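You operate a simulated robot arm through the tools that you are given. There is no shell and no other tool. Be economical: measure what you need, move in short steps, check, and stop when the job is done.

You run a simulated robot arm. Do the job below in one go: nothing can be reset, and whatever is moved stays where it is left.

Task
Blow the dust off the white analyser's lens with the blower bulb.
Fine: It is off; leave it off. Lift the white lid, touch the lens with no finger, put the bulb back. Shut the lid on the clean lens, then slide the shelf home and latch it. The lamp block breaks by a knock or squeeze; drop nothing, keep fingers out of lid and slide. Set down upright: blower bulb.

Only the result counts: the job must be done as asked and must still hold three seconds after the hand-in. Knocking over, shifting, dropping, spilling or breaking anything else fails it. Lids that push on must go on centred and level and be pressed home; caps that screw on are set level and turned clockwise until they are tight.

Robot
A 6-joint arm with a two-finger parallel gripper on a trunk, on a base that drives. Base frame: it is fixed to the floor where the robot stands at the start and does not move with it; the origin is under the middle of the robot, x ahead of it, y to its left, z up. Readings come in m, rad, newtons and seconds.
With the tool pointing down near the work surface it reaches from about 0.18 to 0.84 m from the robot's upright axis, wherever it stands. Its first joint turns from -2.897 to 2.897 rad. Places, roughly: blue toggle [0.8, -0.1, 1.4]; grey toggle [0.9, -0.1, 1]; lower panel latch [0.4, 0.2, 0.7]; lower panel shelf [0.7, 0.1, 0.7]; lower screen latch [0.9, -0.4, 0.7]; silver toggle [1.2, -0.7, 0.8]; upper panel latch [0.9, 0.2, 1]; upper screen latch [0.9, -0.4, 1]; white lid [0.6, 0, 0.8]; white toggle [0.5, 0.2, 0.8]. Payload 3.91 kg.
Tool frame: the origin (TCP) lies between the finger pads and is the grasp point; the fingertips stand 0.03 m ahead of it; z points along the fingers, y is the line along which they close. Largest opening 0.11 m; finger width 0.02, thickness 0.01; the body of the gripper, 0.048 by 0.112 m, starts 0.055 m behind the TCP.
Orientation is that of the tool frame in the base frame, as a unit quaternion [w, x, y, z]. With the fingers straight down and closing along the base's y, the tool's x points along the base's -x, its y along +y and its z along -z.

Tools
- The arm moves only by the tool step_arm. Its argument "steps" is a list of rows, each an object of numbers (a shift or turn left out is 0, a gripper value left out holds the last): "dx", "dy", "dz": the shift along the base's x, y, z in units of 30 mm (1.0 is 30 mm); "ax", "ay", "az": the turn, a rotation vector about the base's x, y, z in units of 6 degrees (1.0 is 6 degrees); "claw": the gripper command, from -1 (shut) to 1 (fully open), values between in proportion. In form: [{"dx": .., "dy": .., "dz": .., "ax": .., "ay": .., "az": .., "claw": ..}, ...]. A call has 1 to 8 rows; each row shifts and turns the commanded pose from where the row before left it. A call with a number of a shift or a turn outside -1 to 1 is refused whole. A row lasts 0.2 s, in which the tool goes at most 0.05 m and 0.15 rad; a call with a longer step from one row to the next is refused whole, and so is a gripper value outside its range. Where a pose cannot be reached the arm comes as near as it can. A force on the tool above 90 N (or 10 N above the force at the start of the call, whichever is more), or a blocked arm, ends the call early, and 0.2 s more pass. The fingers move at their own pace (about 0.108 m/s each) and stop on an object; they squeeze with about 34 N. The grip force told is the motor's: it shows also when the fingers shut on nothing. Time passes only in rows, and 0.2 s behind the last, so rows that do not move let the fingers close. It gives the time, the measured TCP pose, the force on the tool (base axes), the opening and the grip force at its end, in the units of the frame above (readings bear some noise), with the torque about the TCP (base axes, N m) and any sound that the robot's microphone picked up, and new pictures: "views" is both (left out), scene, wrist or none.
- Cameras (640 x 400 px; columns grow to the right, rows downward): "scene" is now at [-0.0938, -0.0307, 1.529]; the picture's right is [-0.38, -0.92, 0.00], its down [-0.61, 0.25, -0.75] and it looks along [0.69, -0.29, -0.66] (base axes); focal length 261 px, centre (320, 200). "wrist" rides on the gripper at [0.077, 0.007, -0.114] in the tool frame; the picture's right is [-0.09, 1.00, 0.00], its down [-0.80, -0.07, -0.59] and it looks along [-0.59, -0.05, 0.80] (tool axes); focal length 270 px, centre (320, 200).
- move_column(by): slides the trunk up (or, below 0, down) by that many m; the arm and the scene camera ride with it, the base frame stays. It gives what a move gives, with no picture.
- roll_base(legs): drives the robot by 1 to 6 legs, each [ahead, left, turn to the left] in m, m and rad, along the robot's own axes; the way and the turn of a leg run together, so that a leg with both is an arc; at most 1.5 m and 3.142 rad a leg. The arm and the cameras ride along, it lands a little off, and it stops where it bumps. It gives what a move gives, and a new picture of the scene camera.
- aim_head(pan, tilt): turns the head with the scene camera to pan (to the left, within 1.501 rad either way) and tilt (down, from -0.506 to 1.204), counted from straight ahead of the robot. It gives what a move gives, and a new picture of the scene camera.
- point_at(camera, pixels): for up to 12 pixels [column, row] of the newest picture of that camera ("zoom" is the newest enlarged one), the place [x, y, z] in the base frame of the surface seen there, good to about 0.002 m. The clock stands still meanwhile.
- zoom(camera, box): a new picture of the part [left, top, right, bottom] of that camera's present view, enlarged. The clock stands still meanwhile.
- finish_job(): hands the job in; it is judged then, once.

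Keep the steps short. Do not move on a guess: measure, check each grasp and each placing, and mend mistakes. In all there are 80 turns and 260 pictures (those below and enlarged ones count). Leave the gripper open and the arm clear of the work at the hand-in unless told otherwise, and finish with a single line.

The tools are called after "Call:" by a JSON object that holds its "method" and its "body". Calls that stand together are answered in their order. step_arm: Moves the arm, as the interface text tells. Its arguments: {"type":"object","properties":{"steps":{"type":"array"},"views":{"type":"string","enum":["both","scene","wrist","none"]}},"required":["steps"]} The other tools are called the same way: move_column (by) slides the trunk up or down; roll_base (legs) drives the base; aim_head (pan, tilt) turns the head that bears the scene camera; point_at (camera, pixels) gives the place of the surface under pixels of a picture; zoom (camera, box) takes an enlarged picture of a part of a camera's view; finish_job () hands the job in.

At the start:

```text
time_s: 0.0
tcp_pos: [0.4235, -0.1078, 1.3293]
tool_rot: [0.0, 0.001, 1.0, 0.0]
ft_force: [0.2, 0.8, -0.1]
wrist_torque: [0.01, 0.0, -0.01]
grip_width: 0.11
grip_force: 0.0
trunk travel left (down, up): [-0.475, 0.065]
robot x, y, heading: [-0.0016, -0.0007, -0.003]
head pan, tilt: [-0.393, 0.723]
```

scene: 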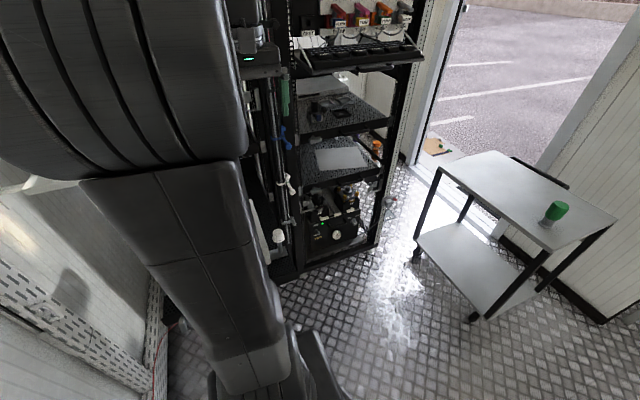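
wrist: 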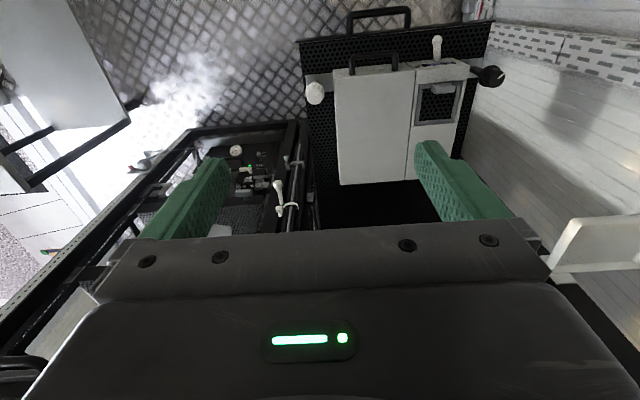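

I see a pulled-out shelf with a white-lidded box in the wrist view and a green object on a cart in the scene view. I'll turn the head to see the analyser, and zoom on both.

Call:
{"method": "zoom", "body": {"camera": "wrist", "box": [280, 0, 540, 220]}}

Call:
{"method": "zoom", "body": {"camera": "scene", "box": [400, 130, 640, 330]}}

Call:
{"method": "point_at", "body": {"camera": "wrist", "pixels": [[315, 93], [437, 45], [490, 76], [375, 58], [380, 12], [340, 75], [340, 184], [410, 180], [415, 70], [440, 90], [440, 115], [305, 45]]}}

Call:
{"method": "point_at", "body": {"camera": "scene", "pixels": [[558, 207], [548, 220], [565, 200], [447, 170], [570, 230]]}}

```text
1.82 times, centred on (410, 110) of wrist
```

zoom: 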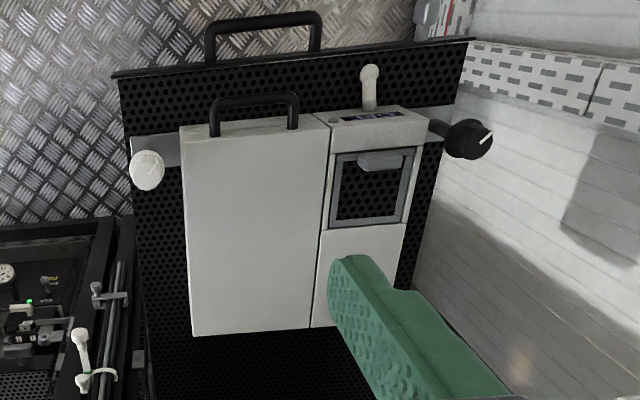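

```text
2.00 times, centred on (520, 230) of scene
```

zoom: 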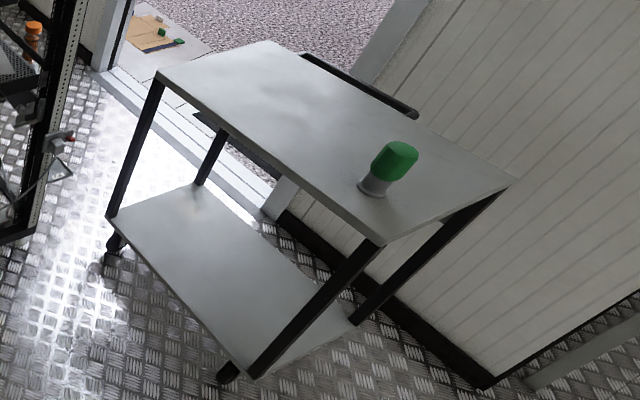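

```text
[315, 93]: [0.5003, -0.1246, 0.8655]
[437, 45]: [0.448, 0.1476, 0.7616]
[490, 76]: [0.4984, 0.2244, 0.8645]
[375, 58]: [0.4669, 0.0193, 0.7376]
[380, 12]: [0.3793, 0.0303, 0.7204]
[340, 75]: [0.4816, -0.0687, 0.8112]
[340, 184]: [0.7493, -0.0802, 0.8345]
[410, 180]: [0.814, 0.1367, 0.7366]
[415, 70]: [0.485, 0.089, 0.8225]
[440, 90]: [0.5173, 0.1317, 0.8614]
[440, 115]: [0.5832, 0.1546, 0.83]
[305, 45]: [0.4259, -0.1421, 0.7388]
```

```text
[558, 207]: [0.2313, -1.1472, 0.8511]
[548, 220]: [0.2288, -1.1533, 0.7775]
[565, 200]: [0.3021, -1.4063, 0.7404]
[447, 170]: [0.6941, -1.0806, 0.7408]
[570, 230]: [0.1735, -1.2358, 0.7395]
```

Measured the box and the green item. Now closer looks at the green item and the rack, to identify the blower and other things.

Call:
{"method": "zoom", "body": {"camera": "scene", "box": [520, 180, 600, 240]}}

Call:
{"method": "zoom", "body": {"camera": "scene", "box": [230, 0, 430, 270]}}

Call:
{"method": "aim_head", "body": {"pan": 0.4, "tilt": 0.75}}

```text
6.67 times, centred on (560, 210) of scene
```

zoom: 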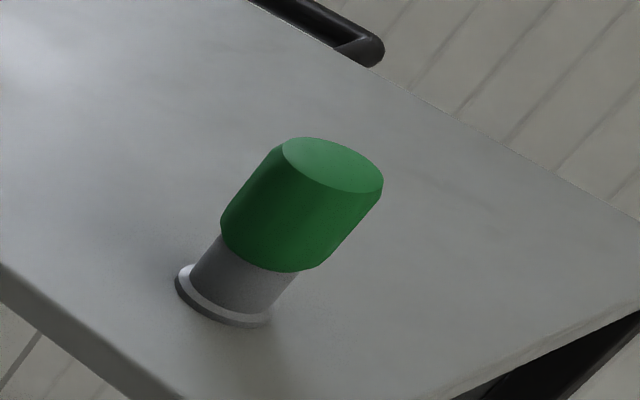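

```text
1.48 times, centred on (330, 135) of scene
```

zoom: 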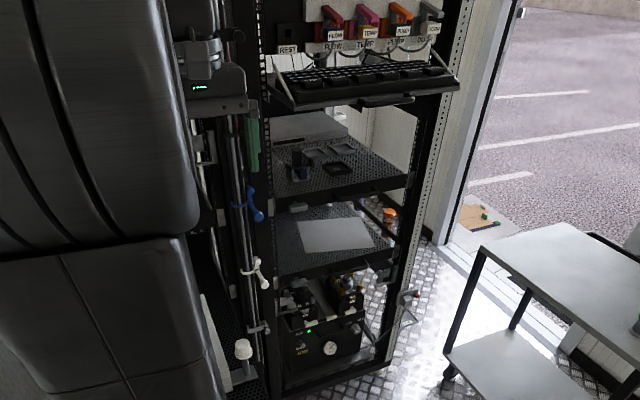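

```text
time_s: 1.1
tcp_pos: [0.4233, -0.1071, 1.3309]
tool_rot: [0.0, 0.0, 1.0, 0.0]
ft_force: [0.1, 0.3, 0.0]
wrist_torque: [0.0, -0.01, 0.0]
grip_width: 0.1101
grip_force: 0.0
trunk travel left (down, up): [-0.475, 0.065]
robot x, y, heading: [0.0025, 0.0009, 0.0]
head pan, tilt: [0.4, 0.75]
```

scene: 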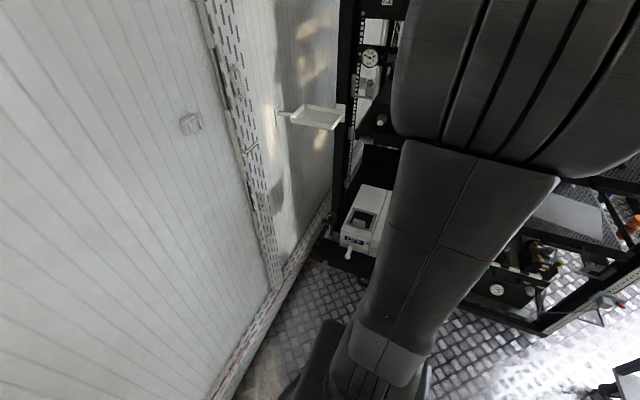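

The green item seems a bulb on a stand. I'll look around for other candidates and the lamp block.

Call:
{"method": "zoom", "body": {"camera": "scene", "box": [280, 80, 420, 280]}}

Call:
{"method": "aim_head", "body": {"pan": -1.2, "tilt": 0.6}}

Call:
{"method": "aim_head", "body": {"pan": -0.3, "tilt": 0.2}}

Call:
{"method": "aim_head", "body": {"pan": 1.3, "tilt": 0.5}}

```text
2.00 times, centred on (350, 180) of scene
```

zoom: 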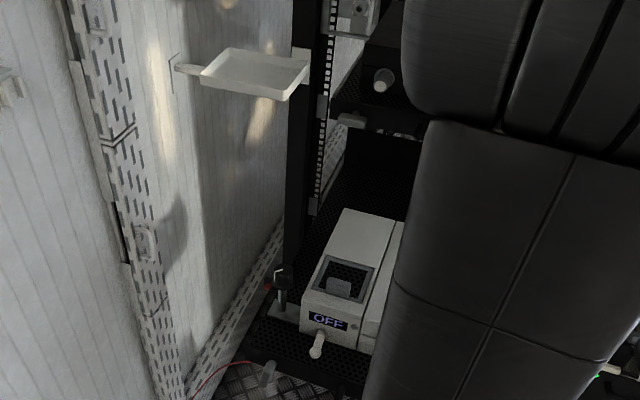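

```text
time_s: 2.8
tcp_pos: [0.4243, -0.1084, 1.33]
tool_rot: [0.0, 0.0, 1.0, 0.0]
ft_force: [-0.4, -0.2, -0.1]
wrist_torque: [0.04, 0.01, -0.01]
grip_width: 0.1101
grip_force: 0.1
trunk travel left (down, up): [-0.475, 0.065]
robot x, y, heading: [0.0011, -0.0003, -0.003]
head pan, tilt: [-1.201, 0.6]
```

scene: 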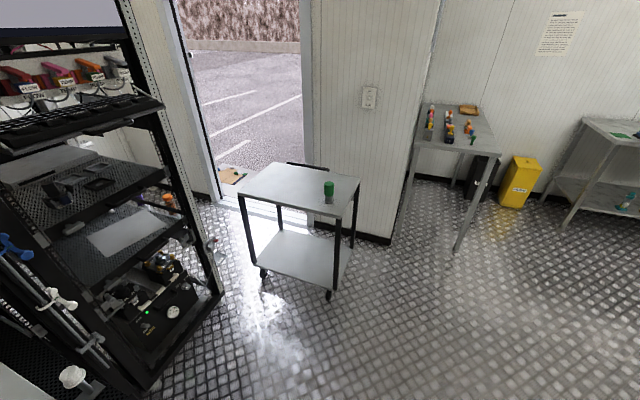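

```text
time_s: 4.0
tcp_pos: [0.4254, -0.1084, 1.3288]
tool_rot: [0.0, 0.001, 1.0, 0.0]
ft_force: [-0.9, 0.3, 0.3]
wrist_torque: [0.03, 0.01, -0.02]
grip_width: 0.1099
grip_force: 0.1
trunk travel left (down, up): [-0.475, 0.065]
robot x, y, heading: [0.0012, 0.001, 0.002]
head pan, tilt: [-0.3, 0.201]
```

scene: 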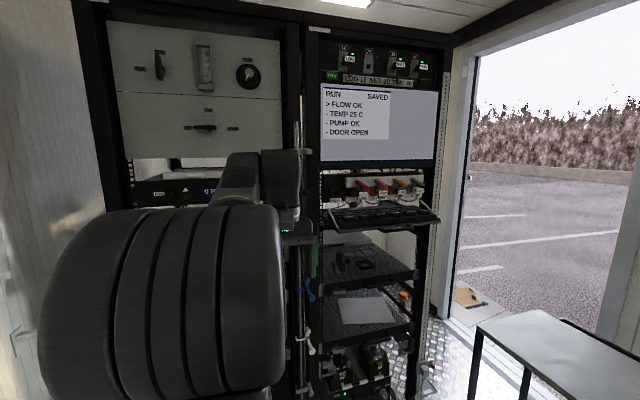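

```text
time_s: 5.7
tcp_pos: [0.4248, -0.1073, 1.3283]
tool_rot: [0.0, 0.0, 1.0, 0.0]
ft_force: [0.0, 0.2, 0.1]
wrist_torque: [0.03, 0.02, -0.03]
grip_width: 0.1101
grip_force: 0.1
trunk travel left (down, up): [-0.475, 0.065]
robot x, y, heading: [0.0003, 0.0012, 0.002]
head pan, tilt: [1.3, 0.499]
```

scene: 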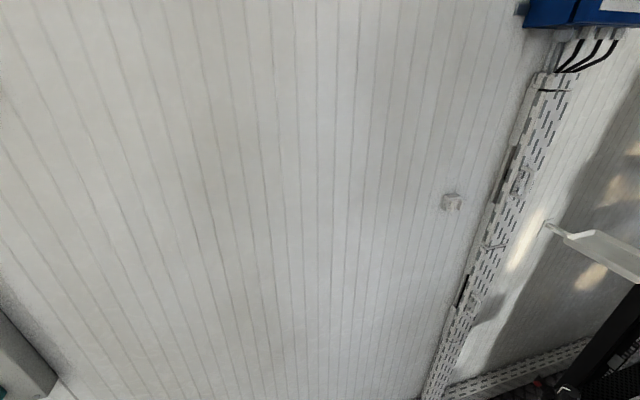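

Next, zoom the rack shelf objects, and the far table.

Call:
{"method": "aim_head", "body": {"pan": -0.75, "tilt": 0.6}}

Call:
{"method": "zoom", "body": {"camera": "scene", "box": [130, 60, 330, 260]}}

Call:
{"method": "zoom", "body": {"camera": "scene", "box": [130, 240, 330, 400]}}

Call:
{"method": "zoom", "body": {"camera": "scene", "box": [430, 120, 530, 220]}}

```text
time_s: 7.6
tcp_pos: [0.4234, -0.1074, 1.3291]
tool_rot: [0.0, 0.0, 1.0, 0.0]
ft_force: [0.8, -0.9, -0.1]
wrist_torque: [0.0, -0.02, -0.01]
grip_width: 0.1099
grip_force: 0.0
trunk travel left (down, up): [-0.475, 0.065]
robot x, y, heading: [0.0003, 0.0003, -0.003]
head pan, tilt: [-0.75, 0.6]
```

scene: 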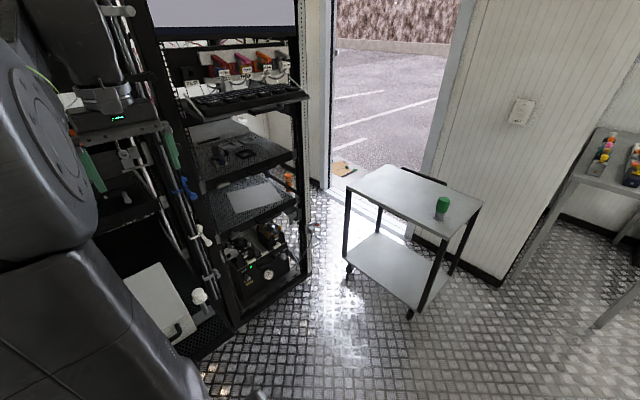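

```text
2.00 times, centred on (230, 160) of scene
```

zoom: 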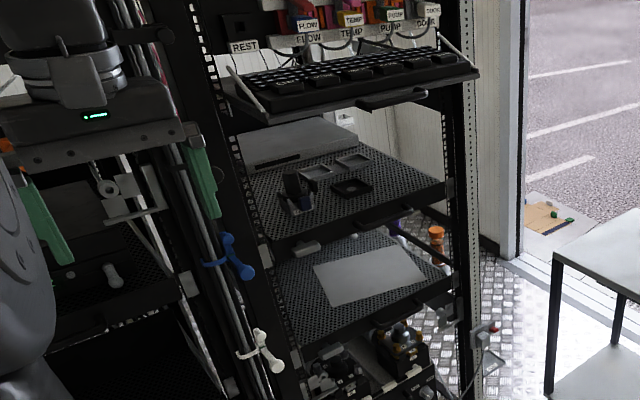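

```text
2.50 times, centred on (230, 320) of scene
```

zoom: 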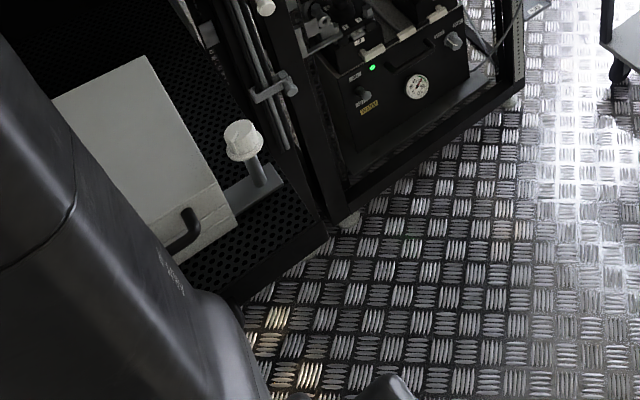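

```text
4.00 times, centred on (480, 170) of scene
```

zoom: 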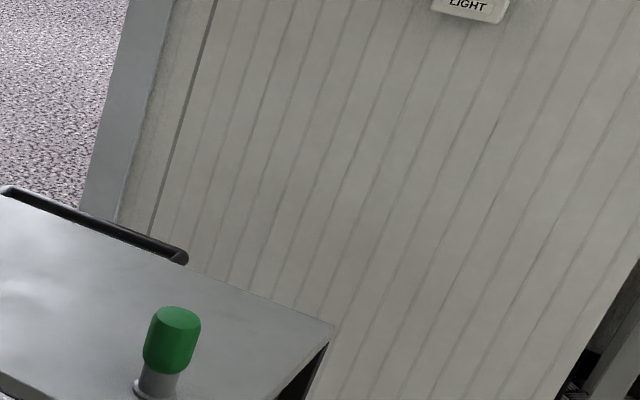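

The bulb is the green one on the cart; a knob sits at each side of the shelf. I'll roll 0.4 m to the right (floor clear there; cart begins at y≈-1.08) for an unobstructed view of the analyser front.

Call:
{"method": "roll_base", "body": {"legs": [[0, -0.4, 0]]}}

Call:
{"method": "aim_head", "body": {"pan": 0.5, "tilt": 0.75}}

Call:
{"method": "aim_head", "body": {"pan": -1.45, "tilt": 0.75}}

```text
time_s: 10.1
tcp_pos: [0.4247, -0.5026, 1.3282]
tool_rot: [0.0, 0.0, 1.0, 0.0]
ft_force: [-0.5, -0.1, 0.2]
wrist_torque: [-0.02, -0.03, 0.0]
grip_width: 0.1101
grip_force: 0.1
trunk travel left (down, up): [-0.475, 0.065]
robot x, y, heading: [0.0037, -0.3946, 0.004]
head pan, tilt: [-0.75, 0.6]
```

scene: 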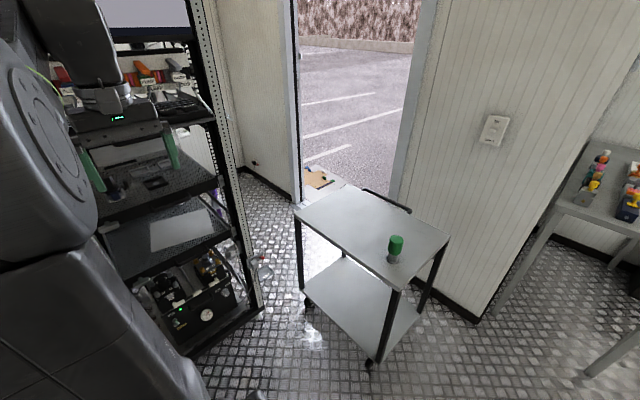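

```text
time_s: 11.5
tcp_pos: [0.4248, -0.5031, 1.3287]
tool_rot: [0.0, -0.002, 1.0, 0.0]
ft_force: [-0.6, -1.1, 0.4]
wrist_torque: [0.05, 0.01, -0.04]
grip_width: 0.1098
grip_force: 0.0
trunk travel left (down, up): [-0.475, 0.065]
robot x, y, heading: [0.0012, -0.3927, 0.001]
head pan, tilt: [0.499, 0.75]
```

scene: 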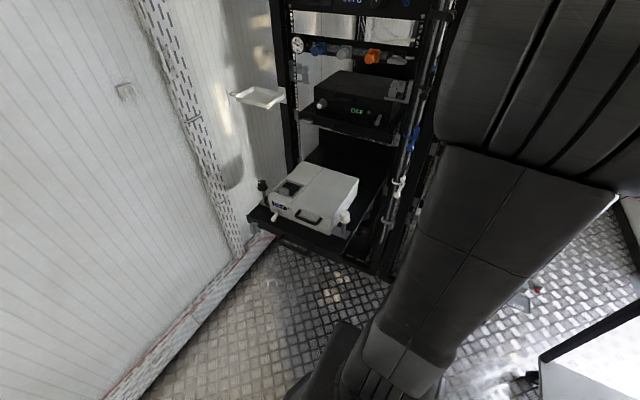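

```text
time_s: 13.4
tcp_pos: [0.4239, -0.5026, 1.3289]
tool_rot: [0.0, -0.001, 1.0, 0.0]
ft_force: [-0.6, -0.3, 0.2]
wrist_torque: [-0.01, 0.02, 0.02]
grip_width: 0.1098
grip_force: 0.0
trunk travel left (down, up): [-0.475, 0.065]
robot x, y, heading: [0.0008, -0.3919, 0.001]
head pan, tilt: [-1.45, 0.75]
```

scene: 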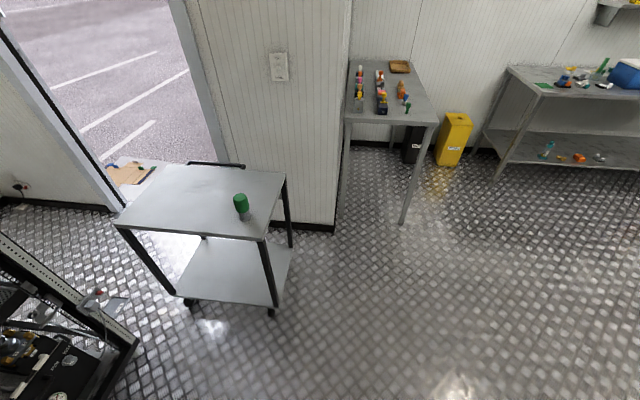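

Good view at pan 0.5. Go back to it and zoom on the analyser.

Call:
{"method": "aim_head", "body": {"pan": 0.5, "tilt": 0.75}}

Call:
{"method": "zoom", "body": {"camera": "scene", "box": [240, 140, 400, 270]}}

Call:
{"method": "point_at", "body": {"camera": "zoom", "pixels": [[90, 180], [62, 250], [35, 290], [135, 280], [280, 265], [280, 300], [230, 275], [325, 295], [425, 290], [415, 310], [350, 170], [290, 230]]}}

```text
time_s: 15.3
tcp_pos: [0.4249, -0.5013, 1.328]
tool_rot: [0.0, -0.001, 1.0, 0.0]
ft_force: [-0.3, -0.2, -0.9]
wrist_torque: [0.03, -0.01, 0.0]
grip_width: 0.1102
grip_force: 0.0
trunk travel left (down, up): [-0.475, 0.065]
robot x, y, heading: [0.0014, -0.3976, -0.002]
head pan, tilt: [0.499, 0.75]
```

scene: 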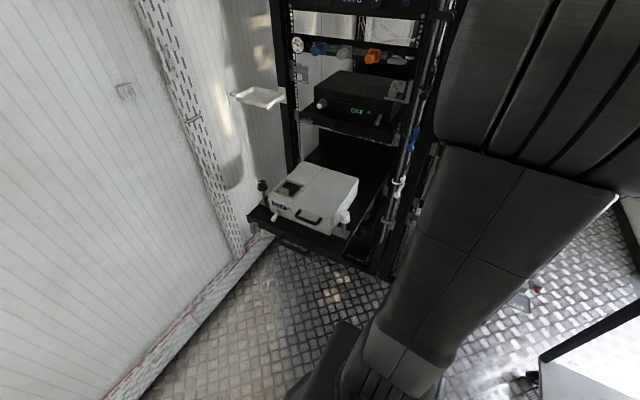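

```text
3.08 times, centred on (320, 205) of scene
```

zoom: 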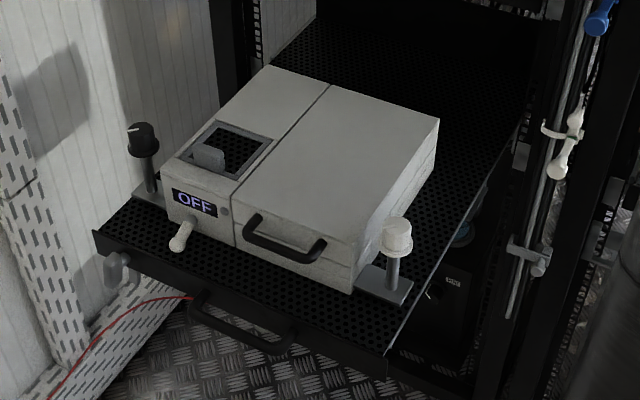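

```text
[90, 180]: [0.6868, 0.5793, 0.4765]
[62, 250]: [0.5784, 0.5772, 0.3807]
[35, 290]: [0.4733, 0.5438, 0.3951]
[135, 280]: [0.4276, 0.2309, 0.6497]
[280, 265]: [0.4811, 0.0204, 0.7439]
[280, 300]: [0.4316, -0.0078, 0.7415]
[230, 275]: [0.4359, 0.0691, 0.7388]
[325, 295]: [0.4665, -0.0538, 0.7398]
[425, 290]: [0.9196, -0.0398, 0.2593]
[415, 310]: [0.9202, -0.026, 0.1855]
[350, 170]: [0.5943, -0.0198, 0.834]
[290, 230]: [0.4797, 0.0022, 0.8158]
```

The lid is the right-hand white part with a front handle (zoom 285,245). Zoom closer and measure the handle, the shelf handle, latch and posts.

Call:
{"method": "zoom", "body": {"camera": "scene", "box": [285, 195, 360, 242]}}

Call:
{"method": "point_at", "body": {"camera": "zoom", "pixels": [[130, 145], [220, 215], [310, 170], [380, 145], [120, 360], [30, 300], [440, 180], [500, 170], [540, 290], [470, 260], [450, 315], [170, 150]]}}

Call:
{"method": "zoom", "body": {"camera": "scene", "box": [240, 175, 320, 255]}}

Call:
{"method": "point_at", "body": {"camera": "zoom", "pixels": [[175, 50], [175, 100], [170, 155], [130, 250], [85, 265], [110, 265], [290, 260], [160, 310], [230, 350], [220, 170], [260, 130], [310, 160]]}}

```text
8.51 times, centred on (322, 218) of scene
```

zoom: 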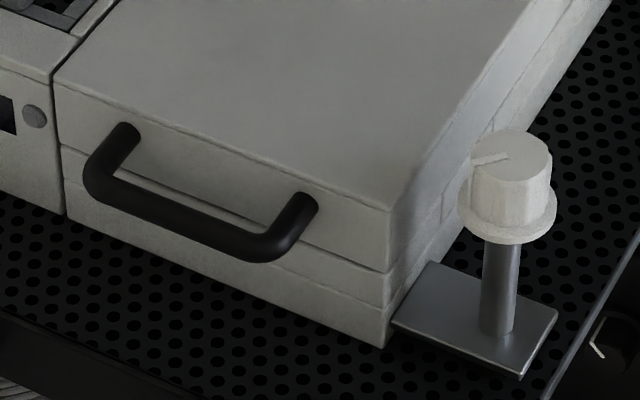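

```text
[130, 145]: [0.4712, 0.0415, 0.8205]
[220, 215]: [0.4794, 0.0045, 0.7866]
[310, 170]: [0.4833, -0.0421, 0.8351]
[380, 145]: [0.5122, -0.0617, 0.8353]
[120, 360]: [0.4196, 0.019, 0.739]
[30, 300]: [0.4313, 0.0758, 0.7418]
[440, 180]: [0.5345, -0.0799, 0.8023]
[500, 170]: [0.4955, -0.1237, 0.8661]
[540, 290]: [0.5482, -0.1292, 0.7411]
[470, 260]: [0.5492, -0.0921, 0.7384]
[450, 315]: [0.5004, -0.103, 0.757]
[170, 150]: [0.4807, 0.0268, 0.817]
```

```text
5.00 times, centred on (280, 215) of scene
```

zoom: 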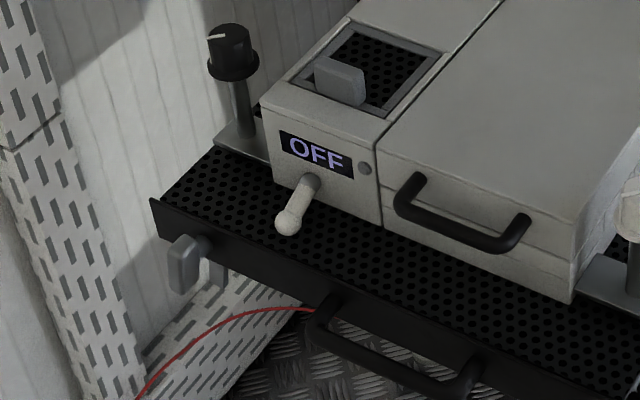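

```text
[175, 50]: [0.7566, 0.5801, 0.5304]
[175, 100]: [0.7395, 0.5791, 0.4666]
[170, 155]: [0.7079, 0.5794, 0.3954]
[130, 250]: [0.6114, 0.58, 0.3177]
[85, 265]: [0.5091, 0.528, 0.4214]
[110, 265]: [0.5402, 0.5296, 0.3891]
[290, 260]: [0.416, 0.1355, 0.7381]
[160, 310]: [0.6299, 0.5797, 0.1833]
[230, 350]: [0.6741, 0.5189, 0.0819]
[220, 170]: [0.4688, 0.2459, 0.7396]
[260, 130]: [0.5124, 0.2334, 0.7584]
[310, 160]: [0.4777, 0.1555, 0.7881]
```

Precise handle points from the present zoom: bar around (455,228), legs (410,190), (515,225); shelf handle (400,370); latch (185,265).

Call:
{"method": "point_at", "body": {"camera": "zoom", "pixels": [[405, 205], [440, 226], [455, 231], [480, 241], [500, 240], [415, 182], [520, 222], [345, 350], [400, 376], [460, 390], [185, 265], [200, 245]]}}

Call:
{"method": "point_at", "body": {"camera": "zoom", "pixels": [[287, 222], [310, 185], [345, 80], [232, 40], [240, 110], [225, 275], [182, 280], [170, 270], [330, 300], [210, 265], [395, 115], [500, 10]]}}

```text
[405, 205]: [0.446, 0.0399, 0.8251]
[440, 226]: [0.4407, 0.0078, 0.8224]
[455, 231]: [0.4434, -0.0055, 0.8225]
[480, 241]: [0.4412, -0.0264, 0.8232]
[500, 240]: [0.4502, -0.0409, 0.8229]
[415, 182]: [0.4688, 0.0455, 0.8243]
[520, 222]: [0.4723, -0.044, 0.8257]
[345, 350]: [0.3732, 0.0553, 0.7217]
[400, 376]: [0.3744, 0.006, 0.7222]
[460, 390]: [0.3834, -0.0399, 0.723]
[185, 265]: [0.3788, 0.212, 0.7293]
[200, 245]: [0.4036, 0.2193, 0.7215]
```

```text
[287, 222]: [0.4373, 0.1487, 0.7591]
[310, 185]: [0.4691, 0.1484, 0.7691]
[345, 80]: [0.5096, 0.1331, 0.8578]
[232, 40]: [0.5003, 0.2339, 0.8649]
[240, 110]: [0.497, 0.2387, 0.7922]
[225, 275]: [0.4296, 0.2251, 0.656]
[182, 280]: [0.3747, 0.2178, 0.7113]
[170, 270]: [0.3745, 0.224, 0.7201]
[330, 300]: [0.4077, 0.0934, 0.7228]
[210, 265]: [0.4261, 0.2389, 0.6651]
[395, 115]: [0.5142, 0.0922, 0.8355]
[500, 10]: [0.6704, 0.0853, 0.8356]
```

Handle bar: centre ≈ (0.446, 0, 0.817), 30 mm clear of the face; shelf handle lies lower (z 0.722). I'll shift the base left a bit, then turn the tool to point forward (closing vertically) while high up.

Call:
{"method": "roll_base", "body": {"legs": [[-0.03, 0.15, 0]]}}

Call:
{"method": "step_arm", "body": {"steps": [{"ax": -0.8, "ay": -0.8, "az": 0.8}, {"ax": -0.8, "ay": -0.8, "az": 0.8}, {"ax": -0.8, "ay": -0.8, "az": 0.8}, {"ax": -0.8, "ay": -0.8, "az": 0.8}, {"ax": -0.8, "ay": -0.8, "az": 0.8}, {"ax": -0.8, "ay": -0.8, "az": 0.8}, {"ax": -0.8, "ay": -0.8, "az": 0.8}], "views": "none"}}

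Call:
{"method": "step_arm", "body": {"steps": [{"ax": -0.8, "ay": -0.8, "az": 0.8}, {"ax": -0.8, "ay": -0.8, "az": 0.8}, {"ax": -0.8, "ay": -0.8, "az": 0.8}, {"ax": -0.8, "ay": -0.8, "az": 0.8}, {"ax": -0.8, "ay": -0.8, "az": 0.8}, {"ax": -0.8, "ay": -0.8, "az": 0.8}, {"ax": -0.8, "ay": -0.8, "az": 0.8}]}}

```text
time_s: 16.7
tcp_pos: [0.396, -0.3533, 1.3296]
tool_rot: [0.0, -0.001, 1.0, 0.0]
ft_force: [-0.3, 0.2, 0.1]
wrist_torque: [-0.02, -0.02, -0.01]
grip_width: 0.11
grip_force: 0.1
trunk travel left (down, up): [-0.475, 0.065]
robot x, y, heading: [-0.0318, -0.2482, 0.006]
head pan, tilt: [0.499, 0.75]
```

scene: 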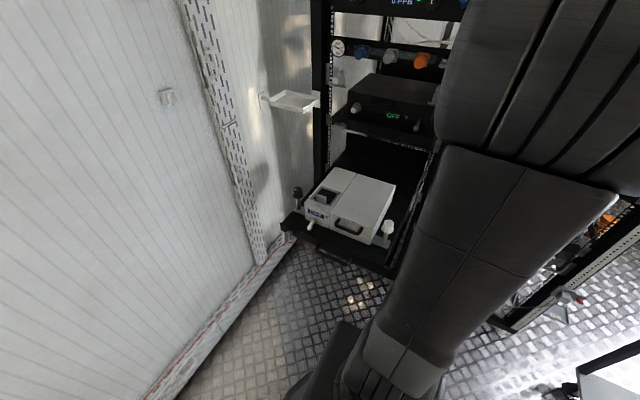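

```text
time_s: 18.5
tcp_pos: [0.4151, -0.3459, 1.3058]
tool_rot: [0.251, -0.3, 0.879, -0.272]
ft_force: [0.8, 0.2, 0.6]
wrist_torque: [-0.04, 0.0, 0.01]
grip_width: 0.1098
grip_force: 0.2
trunk travel left (down, up): [-0.475, 0.065]
robot x, y, heading: [-0.0299, -0.2493, 0.005]
head pan, tilt: [0.499, 0.75]
stopped in row 7: the arm was blocked; the commanded pose is now the measured one
```

```text
time_s: 20.3
tcp_pos: [0.4369, -0.349, 1.2651]
tool_rot: [0.364, -0.455, 0.708, -0.399]
ft_force: [-0.3, 0.2, 1.3]
wrist_torque: [0.02, 0.0, -0.06]
grip_width: 0.1102
grip_force: 0.0
out of reach, approached as far as the arm can: row 5, 6, 7
trunk travel left (down, up): [-0.475, 0.065]
robot x, y, heading: [-0.0308, -0.2454, 0.004]
head pan, tilt: [0.499, 0.75]
stopped in row 7: the arm was blocked; the commanded pose is now the measured one
```

scene: 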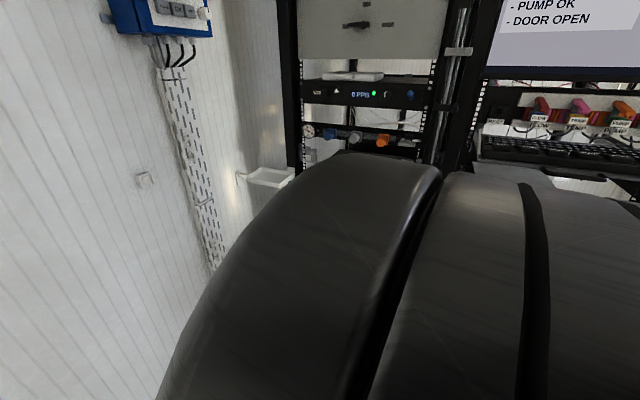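
wrist: 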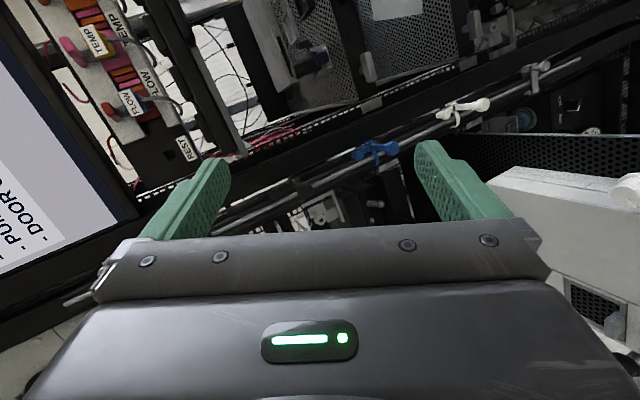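

The arm was blocked near its reach limits high up. I'll bring the tool lower and further left-forward (path over empty floor in front of shelf, x<0.45, z>0.95) and then continue the turn.

Call:
{"method": "step_arm", "body": {"steps": [{"dz": -1, "dy": 0.8}, {"dz": -1, "dy": 0.8}, {"dz": -1, "dy": 0.8}, {"dz": -1, "dy": 0.8}, {"dz": -1, "dy": 0.8}, {"dz": -1, "dy": 0.8}]}}

```text
time_s: 21.7
tcp_pos: [0.4347, -0.3409, 1.2599]
tool_rot: [0.364, -0.456, 0.708, -0.398]
ft_force: [0.7, 0.2, -0.2]
wrist_torque: [0.04, -0.01, 0.01]
grip_width: 0.1101
grip_force: 0.0
out of reach, approached as far as the arm can: row 1, 2, 3, 4, 5, 6
trunk travel left (down, up): [-0.475, 0.065]
robot x, y, heading: [-0.0256, -0.2486, 0.004]
head pan, tilt: [0.499, 0.75]
```

scene: 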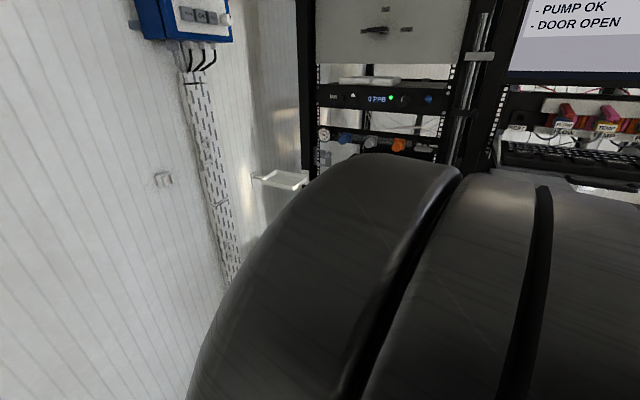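
wrist: 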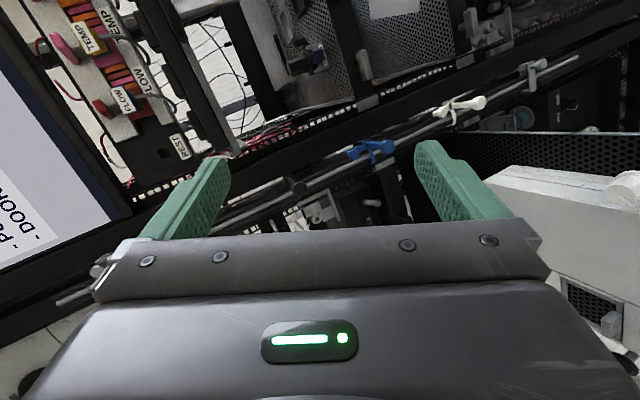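

Still stuck: the wrist is too close to the trunk. Extend forward in x instead (z ≈1.08 commanded; above box 0.87), watching.

Call:
{"method": "step_arm", "body": {"steps": [{"dx": 1, "dz": 0.8}, {"dx": 1, "dz": 0.8}, {"dx": 1, "dz": 0.8}, {"dx": 1}, {"dx": 1}]}}

```text
time_s: 22.9
tcp_pos: [0.5857, -0.344, 1.335]
tool_rot: [0.364, -0.456, 0.707, -0.399]
ft_force: [0.0, 1.1, 0.1]
wrist_torque: [0.0, -0.03, 0.01]
grip_width: 0.1096
grip_force: 0.1
trunk travel left (down, up): [-0.475, 0.065]
robot x, y, heading: [-0.0322, -0.2458, 0.005]
head pan, tilt: [0.499, 0.75]
```

scene: 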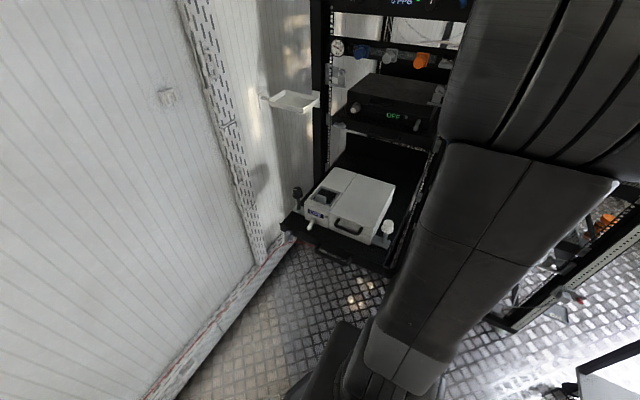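
wrist: 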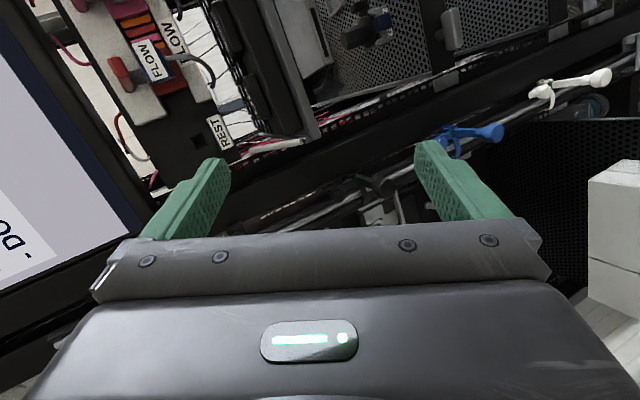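

Forward extension works: a forward tool needs ~0.6 m from the axis. I'll roll back 0.19 m, square the tool to (forward, pitched 25° down), and lower the trunk 0.25 m.

Call:
{"method": "roll_base", "body": {"legs": [[-0.19, 0, 0]]}}

Call:
{"method": "step_arm", "body": {"steps": [{"ax": -0.36, "ay": 0.06, "az": 0.78, "dy": 1}, {"ax": -0.36, "ay": 0.06, "az": 0.78, "dy": 1}, {"ax": -0.36, "ay": 0.06, "az": 0.78, "dy": 1}, {"ax": -0.36, "ay": 0.06, "az": 0.78, "dy": 1}, {"claw": -0.2}], "views": "none"}}

Call:
{"method": "move_column", "body": {"by": -0.25}}

Call:
{"method": "aim_head", "body": {"pan": 0.2, "tilt": 0.6}}

```text
time_s: 24.5
tcp_pos: [0.3979, -0.3452, 1.3355]
tool_rot: [0.365, -0.455, 0.707, -0.399]
ft_force: [-0.5, 0.7, -0.4]
wrist_torque: [-0.02, 0.0, -0.02]
grip_width: 0.1099
grip_force: 0.0
trunk travel left (down, up): [-0.475, 0.065]
robot x, y, heading: [-0.2165, -0.2417, 0.001]
head pan, tilt: [0.499, 0.75]
```

scene: 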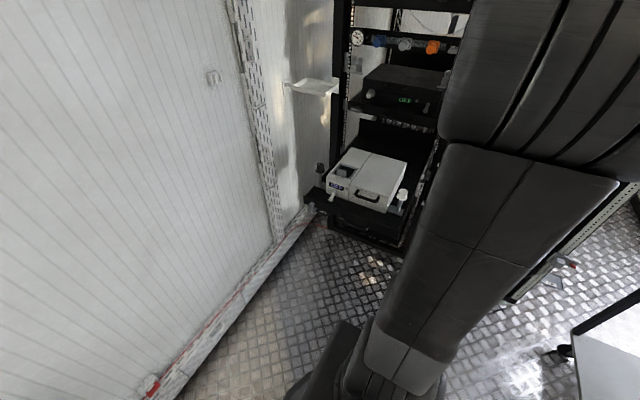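

```text
time_s: 25.7
tcp_pos: [0.3982, -0.2247, 1.3348]
tool_rot: [0.381, -0.595, 0.596, -0.381]
ft_force: [-0.1, -0.4, 0.0]
wrist_torque: [0.01, -0.02, -0.01]
grip_width: 0.0441
grip_force: 0.2
trunk travel left (down, up): [-0.475, 0.065]
robot x, y, heading: [-0.2131, -0.2481, -0.001]
head pan, tilt: [0.499, 0.75]
```

```text
time_s: 28.2
tcp_pos: [0.3993, -0.2256, 1.0852]
tool_rot: [0.38, -0.596, 0.596, -0.381]
ft_force: [-0.7, -0.4, -0.1]
wrist_torque: [0.01, -0.01, -0.01]
grip_width: 0.0443
grip_force: 0.1
trunk travel left (down, up): [-0.225, 0.315]
robot x, y, heading: [-0.2134, -0.2487, 0.005]
head pan, tilt: [0.499, 0.75]
```

```text
time_s: 29.0
tcp_pos: [0.3977, -0.2264, 1.0858]
tool_rot: [0.38, -0.595, 0.596, -0.381]
ft_force: [0.6, 0.9, 0.3]
wrist_torque: [-0.02, -0.02, 0.01]
grip_width: 0.0438
grip_force: 0.0
trunk travel left (down, up): [-0.225, 0.315]
robot x, y, heading: [-0.2183, -0.2497, 0.001]
head pan, tilt: [0.201, 0.6]
```

scene: 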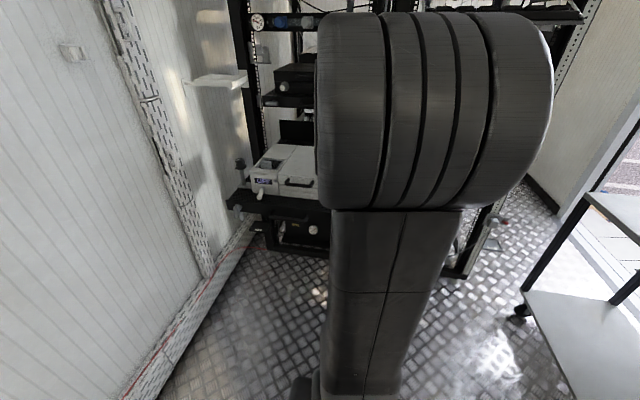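

Now move to the standoff before the handle, ≈(0.364, 0, 0.875).

Call:
{"method": "step_arm", "body": {"steps": [{"dx": -0.14, "dy": 0.94, "dz": -0.87}, {"dx": -0.14, "dy": 0.94, "dz": -0.87}, {"dx": -0.14, "dy": 0.94, "dz": -0.87}, {"dx": -0.14, "dy": 0.94, "dz": -0.87}, {"dx": -0.14, "dy": 0.94, "dz": -0.87}, {"dx": -0.14, "dy": 0.94, "dz": -0.87}, {"dx": -0.14, "dy": 0.94, "dz": -0.87}, {"dx": -0.14, "dy": 0.94, "dz": -0.87}]}}

```text
time_s: 30.8
tcp_pos: [0.3646, -0.0002, 0.8784]
tool_rot: [0.38, -0.596, 0.596, -0.381]
ft_force: [0.0, -0.1, -0.3]
wrist_torque: [0.02, 0.0, 0.04]
grip_width: 0.0442
grip_force: 0.1
trunk travel left (down, up): [-0.225, 0.315]
robot x, y, heading: [-0.2179, -0.2483, 0.004]
head pan, tilt: [0.201, 0.6]
```

scene: 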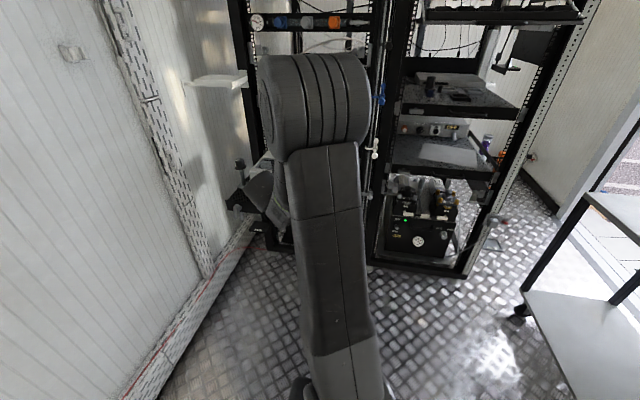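
wrist: 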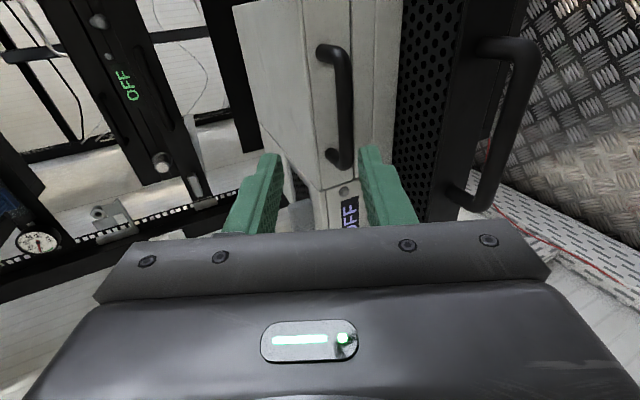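

Handle bar is at col ~345, rows 50–160 of the wrist view. Measure it.

Call:
{"method": "point_at", "body": {"camera": "wrist", "pixels": [[343, 60], [344, 90], [346, 120], [347, 145], [325, 50], [330, 155], [352, 100], [336, 100], [310, 100], [365, 100], [375, 100]]}}

```text
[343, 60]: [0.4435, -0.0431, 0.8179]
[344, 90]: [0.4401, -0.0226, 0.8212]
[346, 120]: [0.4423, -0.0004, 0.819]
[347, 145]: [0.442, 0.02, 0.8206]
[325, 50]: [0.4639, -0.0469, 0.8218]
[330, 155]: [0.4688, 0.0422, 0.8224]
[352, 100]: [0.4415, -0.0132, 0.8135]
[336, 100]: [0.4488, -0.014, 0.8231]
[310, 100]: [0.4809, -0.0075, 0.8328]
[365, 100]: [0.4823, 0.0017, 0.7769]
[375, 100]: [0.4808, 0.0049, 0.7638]
```

Bar centre ≈ (0.448, 0, 0.817). Drop 23 mm onto the approach line, go along the tool axis, then look.

Call:
{"method": "step_arm", "body": {"steps": [{"dz": -0.78}, {"dx": 0.83, "dz": -0.38}, {"dx": 0.83, "dz": -0.38}, {"dx": 0.82, "dz": -0.37}, {}], "views": "wrist"}}

```text
time_s: 32.0
tcp_pos: [0.4412, -0.0015, 0.819]
tool_rot: [0.381, -0.596, 0.596, -0.381]
ft_force: [1.0, -0.1, 0.4]
wrist_torque: [0.03, -0.01, -0.06]
grip_width: 0.0439
grip_force: 0.1
trunk travel left (down, up): [-0.225, 0.315]
robot x, y, heading: [-0.2128, -0.246, 0.002]
head pan, tilt: [0.201, 0.6]
```

wrist: 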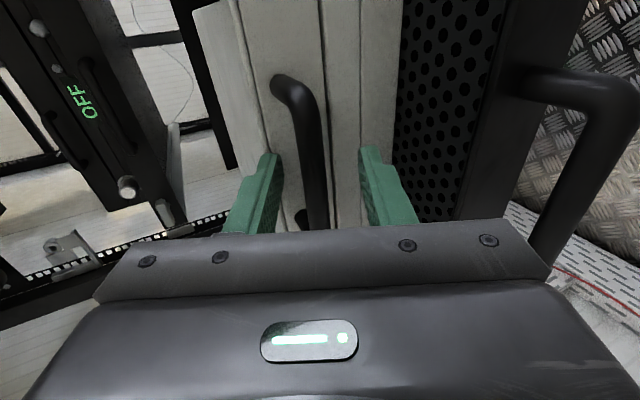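

The bar is between the fingers. Close.

Call:
{"method": "step_arm", "body": {"steps": [{"claw": -1}, {}, {}], "views": "wrist"}}

```text
time_s: 32.8
tcp_pos: [0.4419, -0.0023, 0.8199]
tool_rot: [0.382, -0.594, 0.596, -0.383]
ft_force: [15.5, 3.1, 15.0]
wrist_torque: [-0.4, -0.17, 0.19]
grip_width: 0.0125
grip_force: 44.8
trunk travel left (down, up): [-0.225, 0.315]
robot x, y, heading: [-0.2149, -0.2493, 0.002]
head pan, tilt: [0.201, 0.6]
```

wrist: 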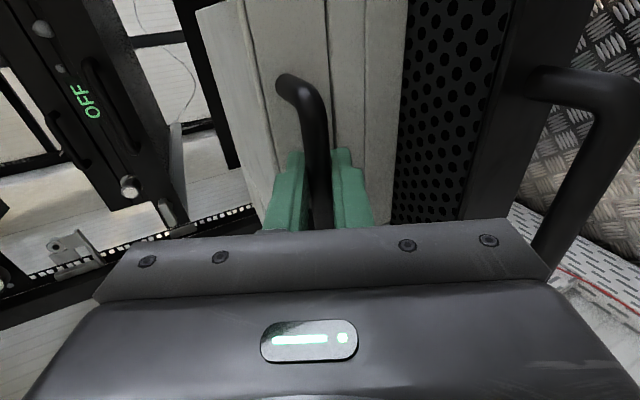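

Held (width 12.5 mm = bar). Try a small lift of 40 mm to feel the hinge.

Call:
{"method": "step_arm", "body": {"steps": [{"dz": 0.6, "dx": 0.05, "ay": 0.2}, {"dz": 0.7, "dx": 0.1, "ay": 0.25}, {}], "views": "wrist"}}

```text
time_s: 33.6
tcp_pos: [0.4461, -0.0009, 0.855]
tool_rot: [0.365, -0.604, 0.606, -0.366]
ft_force: [17.5, 0.5, -5.4]
wrist_torque: [-0.34, 0.08, 0.13]
grip_width: 0.0124
grip_force: 44.7
trunk travel left (down, up): [-0.225, 0.315]
robot x, y, heading: [-0.2153, -0.2485, -0.001]
head pan, tilt: [0.201, 0.6]
```

wrist: 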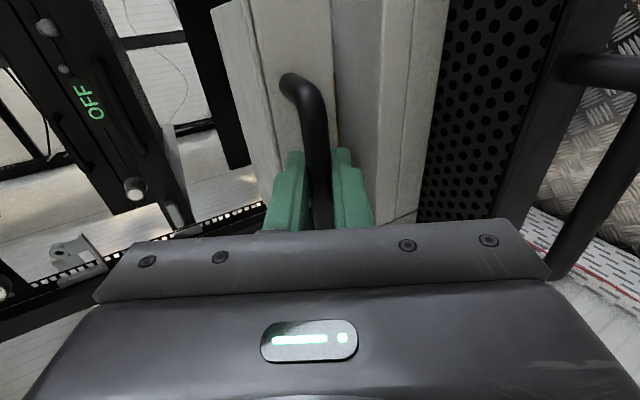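

The lid opens about a rear hinge. Continue the arc (4 rows) and check force.

Call:
{"method": "step_arm", "body": {"steps": [{"dx": 0.26, "dz": 0.95, "ay": 0.35}, {"dx": 0.31, "dz": 0.93, "ay": 0.35}, {"dx": 0.39, "dz": 0.9, "ay": 0.35}, {"dx": 0.47, "dz": 0.86, "ay": 0.35}], "views": "wrist"}}

```text
time_s: 34.6
tcp_pos: [0.4904, 0.0001, 0.9641]
tool_rot: [0.32, -0.629, 0.632, -0.32]
ft_force: [16.1, -12.1, -11.9]
wrist_torque: [-0.65, -0.07, -0.63]
grip_width: 0.0121
grip_force: 45.0
trunk travel left (down, up): [-0.225, 0.315]
robot x, y, heading: [-0.2125, -0.2489, 0.001]
head pan, tilt: [0.201, 0.6]
```

wrist: 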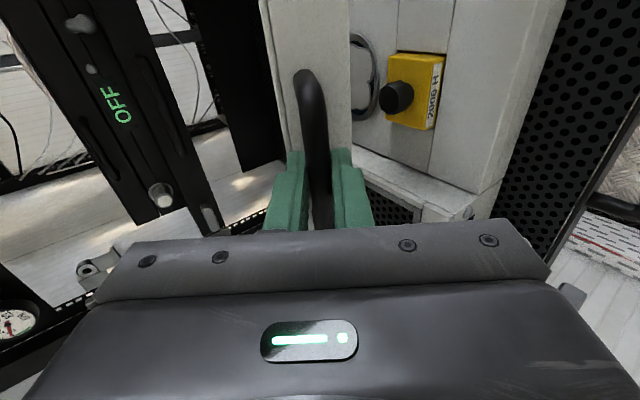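

Inside I see the lens ring and the yellow lamp block (2000 H). Continue the arc.

Call:
{"method": "step_arm", "body": {"steps": [{"dx": 0.57, "dz": 0.81, "ay": 0.35}, {"dx": 0.66, "dz": 0.757, "ay": 0.35}, {"dx": 0.72, "dz": 0.693, "ay": 0.35}, {"dx": 0.76, "dz": 0.62, "ay": 0.35}], "views": "wrist"}}

```text
time_s: 35.6
tcp_pos: [0.5689, 0.0003, 1.0496]
tool_rot: [0.273, -0.652, 0.653, -0.272]
ft_force: [9.8, -10.3, -13.9]
wrist_torque: [-0.51, -0.1, -0.41]
grip_width: 0.0124
grip_force: 44.9
trunk travel left (down, up): [-0.225, 0.315]
robot x, y, heading: [-0.2153, -0.2487, 0.002]
head pan, tilt: [0.201, 0.6]
```

wrist: 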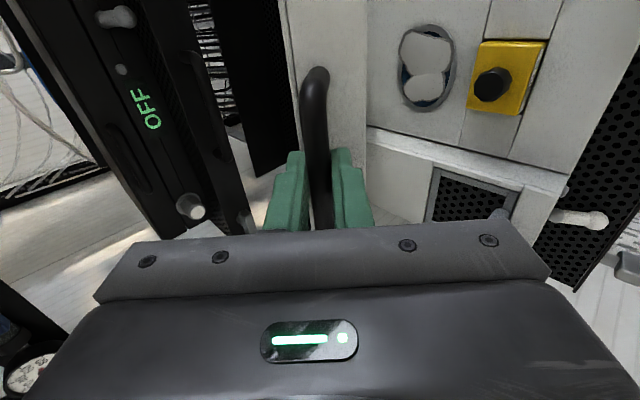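

Continue to about 75°.

Call:
{"method": "step_arm", "body": {"steps": [{"dx": 0.82, "dz": 0.55, "ay": 0.35}, {"dx": 0.87, "dz": 0.47, "ay": 0.35}, {"dx": 0.905, "dz": 0.39, "ay": 0.35}, {"dx": 0.935, "dz": 0.3, "ay": 0.35}], "views": "wrist"}}

```text
time_s: 36.6
tcp_pos: [0.6012, -0.0126, 1.0613]
tool_rot: [-0.228, 0.673, -0.666, 0.227]
ft_force: [-4.5, 40.9, 7.8]
wrist_torque: [0.48, -0.03, 0.12]
grip_width: 0.0125
grip_force: 45.3
out of reach, approached as far as the arm can: row 2, 3, 4
trunk travel left (down, up): [-0.225, 0.315]
robot x, y, heading: [-0.2176, -0.2502, 0.003]
head pan, tilt: [0.201, 0.6]
```

wrist: 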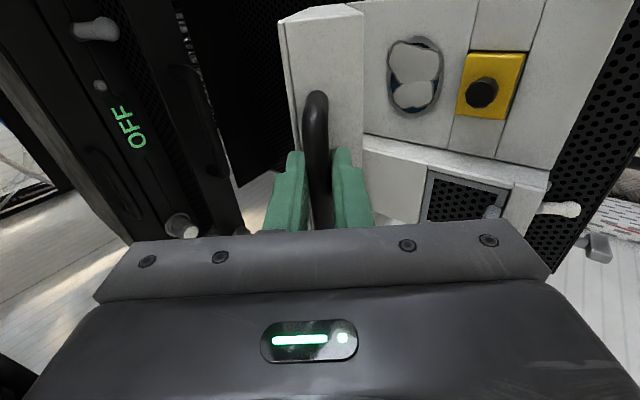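

The arm hits its reach at ~60° lid angle. Undo the unreachable rows, then open slightly so the bar merely rests on the lower finger (cage), and see.

Call:
{"method": "step_arm", "body": {"steps": [{"dx": -0.935, "dz": -0.3, "ay": -0.35}, {"dx": -0.905, "dz": -0.39, "ay": -0.35}, {"dx": -0.87, "dz": -0.47, "ay": -0.35}, {}, {"claw": -0.35}, {}], "views": "wrist"}}

```text
time_s: 38.0
tcp_pos: [0.523, -0.028, 1.0282]
tool_rot: [0.262, -0.655, 0.658, -0.263]
ft_force: [-0.7, -0.4, -0.2]
wrist_torque: [0.0, 0.01, -0.04]
grip_width: 0.036
grip_force: 0.0
trunk travel left (down, up): [-0.225, 0.315]
robot x, y, heading: [-0.2181, -0.2468, 0.002]
head pan, tilt: [0.201, 0.6]
```

wrist: 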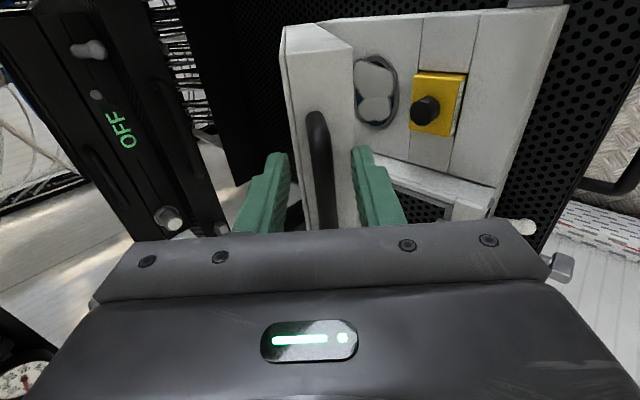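

The force is ~0 and the bar floats midway between fingers: the lid stays by friction. I'll open wide, back away, then roll forward and left for more reach.

Call:
{"method": "step_arm", "body": {"steps": [{"claw": 0.3}, {"dx": -0.75, "dz": 0.65}, {"dx": -0.9, "dz": 0.4}, {"dx": -1}, {"dx": -1}, {"dx": -1}], "views": "wrist"}}

Call:
{"method": "roll_base", "body": {"legs": [[0.16, 0.12, 0]]}}

Call:
{"method": "step_arm", "body": {"steps": [{"dy": -0.5}, {"dy": -0.5}], "views": "wrist"}}

```text
time_s: 39.4
tcp_pos: [0.3824, -0.0257, 1.056]
tool_rot: [0.263, -0.656, 0.657, -0.263]
ft_force: [-0.5, 0.2, 0.0]
wrist_torque: [-0.02, 0.03, 0.02]
grip_width: 0.0715
grip_force: 0.0
trunk travel left (down, up): [-0.225, 0.315]
robot x, y, heading: [-0.2149, -0.2479, 0.002]
head pan, tilt: [0.201, 0.6]
```

wrist: 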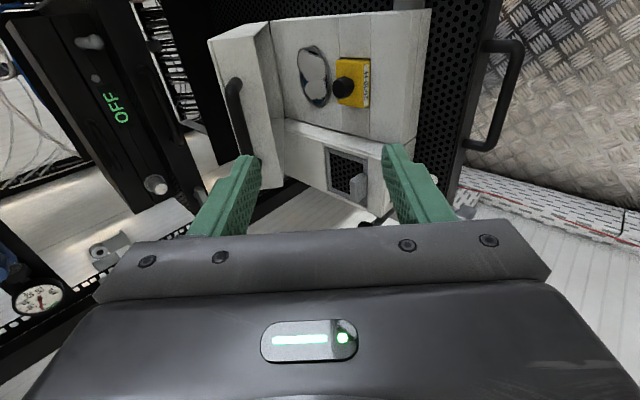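

```text
time_s: 41.0
tcp_pos: [0.5443, 0.0977, 1.055]
tool_rot: [0.262, -0.656, 0.657, -0.263]
ft_force: [0.2, -0.2, -0.1]
wrist_torque: [0.01, 0.01, -0.01]
grip_width: 0.0715
grip_force: 0.1
trunk travel left (down, up): [-0.225, 0.315]
robot x, y, heading: [-0.0511, -0.125, 0.006]
head pan, tilt: [0.201, 0.6]
```

scene: 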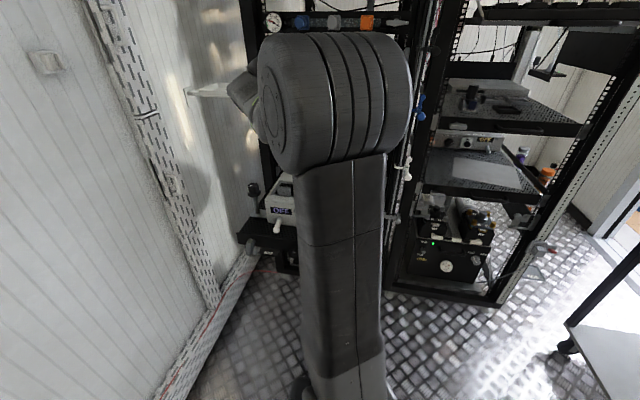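

```text
time_s: 41.6
tcp_pos: [0.5451, 0.0686, 1.0559]
tool_rot: [0.262, -0.656, 0.657, -0.263]
ft_force: [0.3, -1.0, 0.4]
wrist_torque: [0.0, -0.02, 0.0]
grip_width: 0.0716
grip_force: 0.0
trunk travel left (down, up): [-0.225, 0.315]
robot x, y, heading: [-0.0552, -0.1335, 0.008]
head pan, tilt: [0.201, 0.6]
```

wrist: 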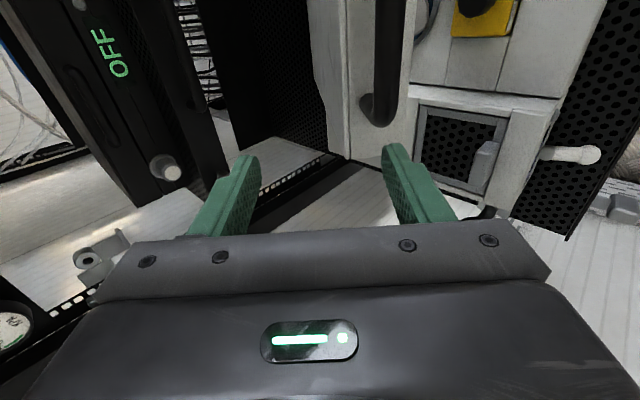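

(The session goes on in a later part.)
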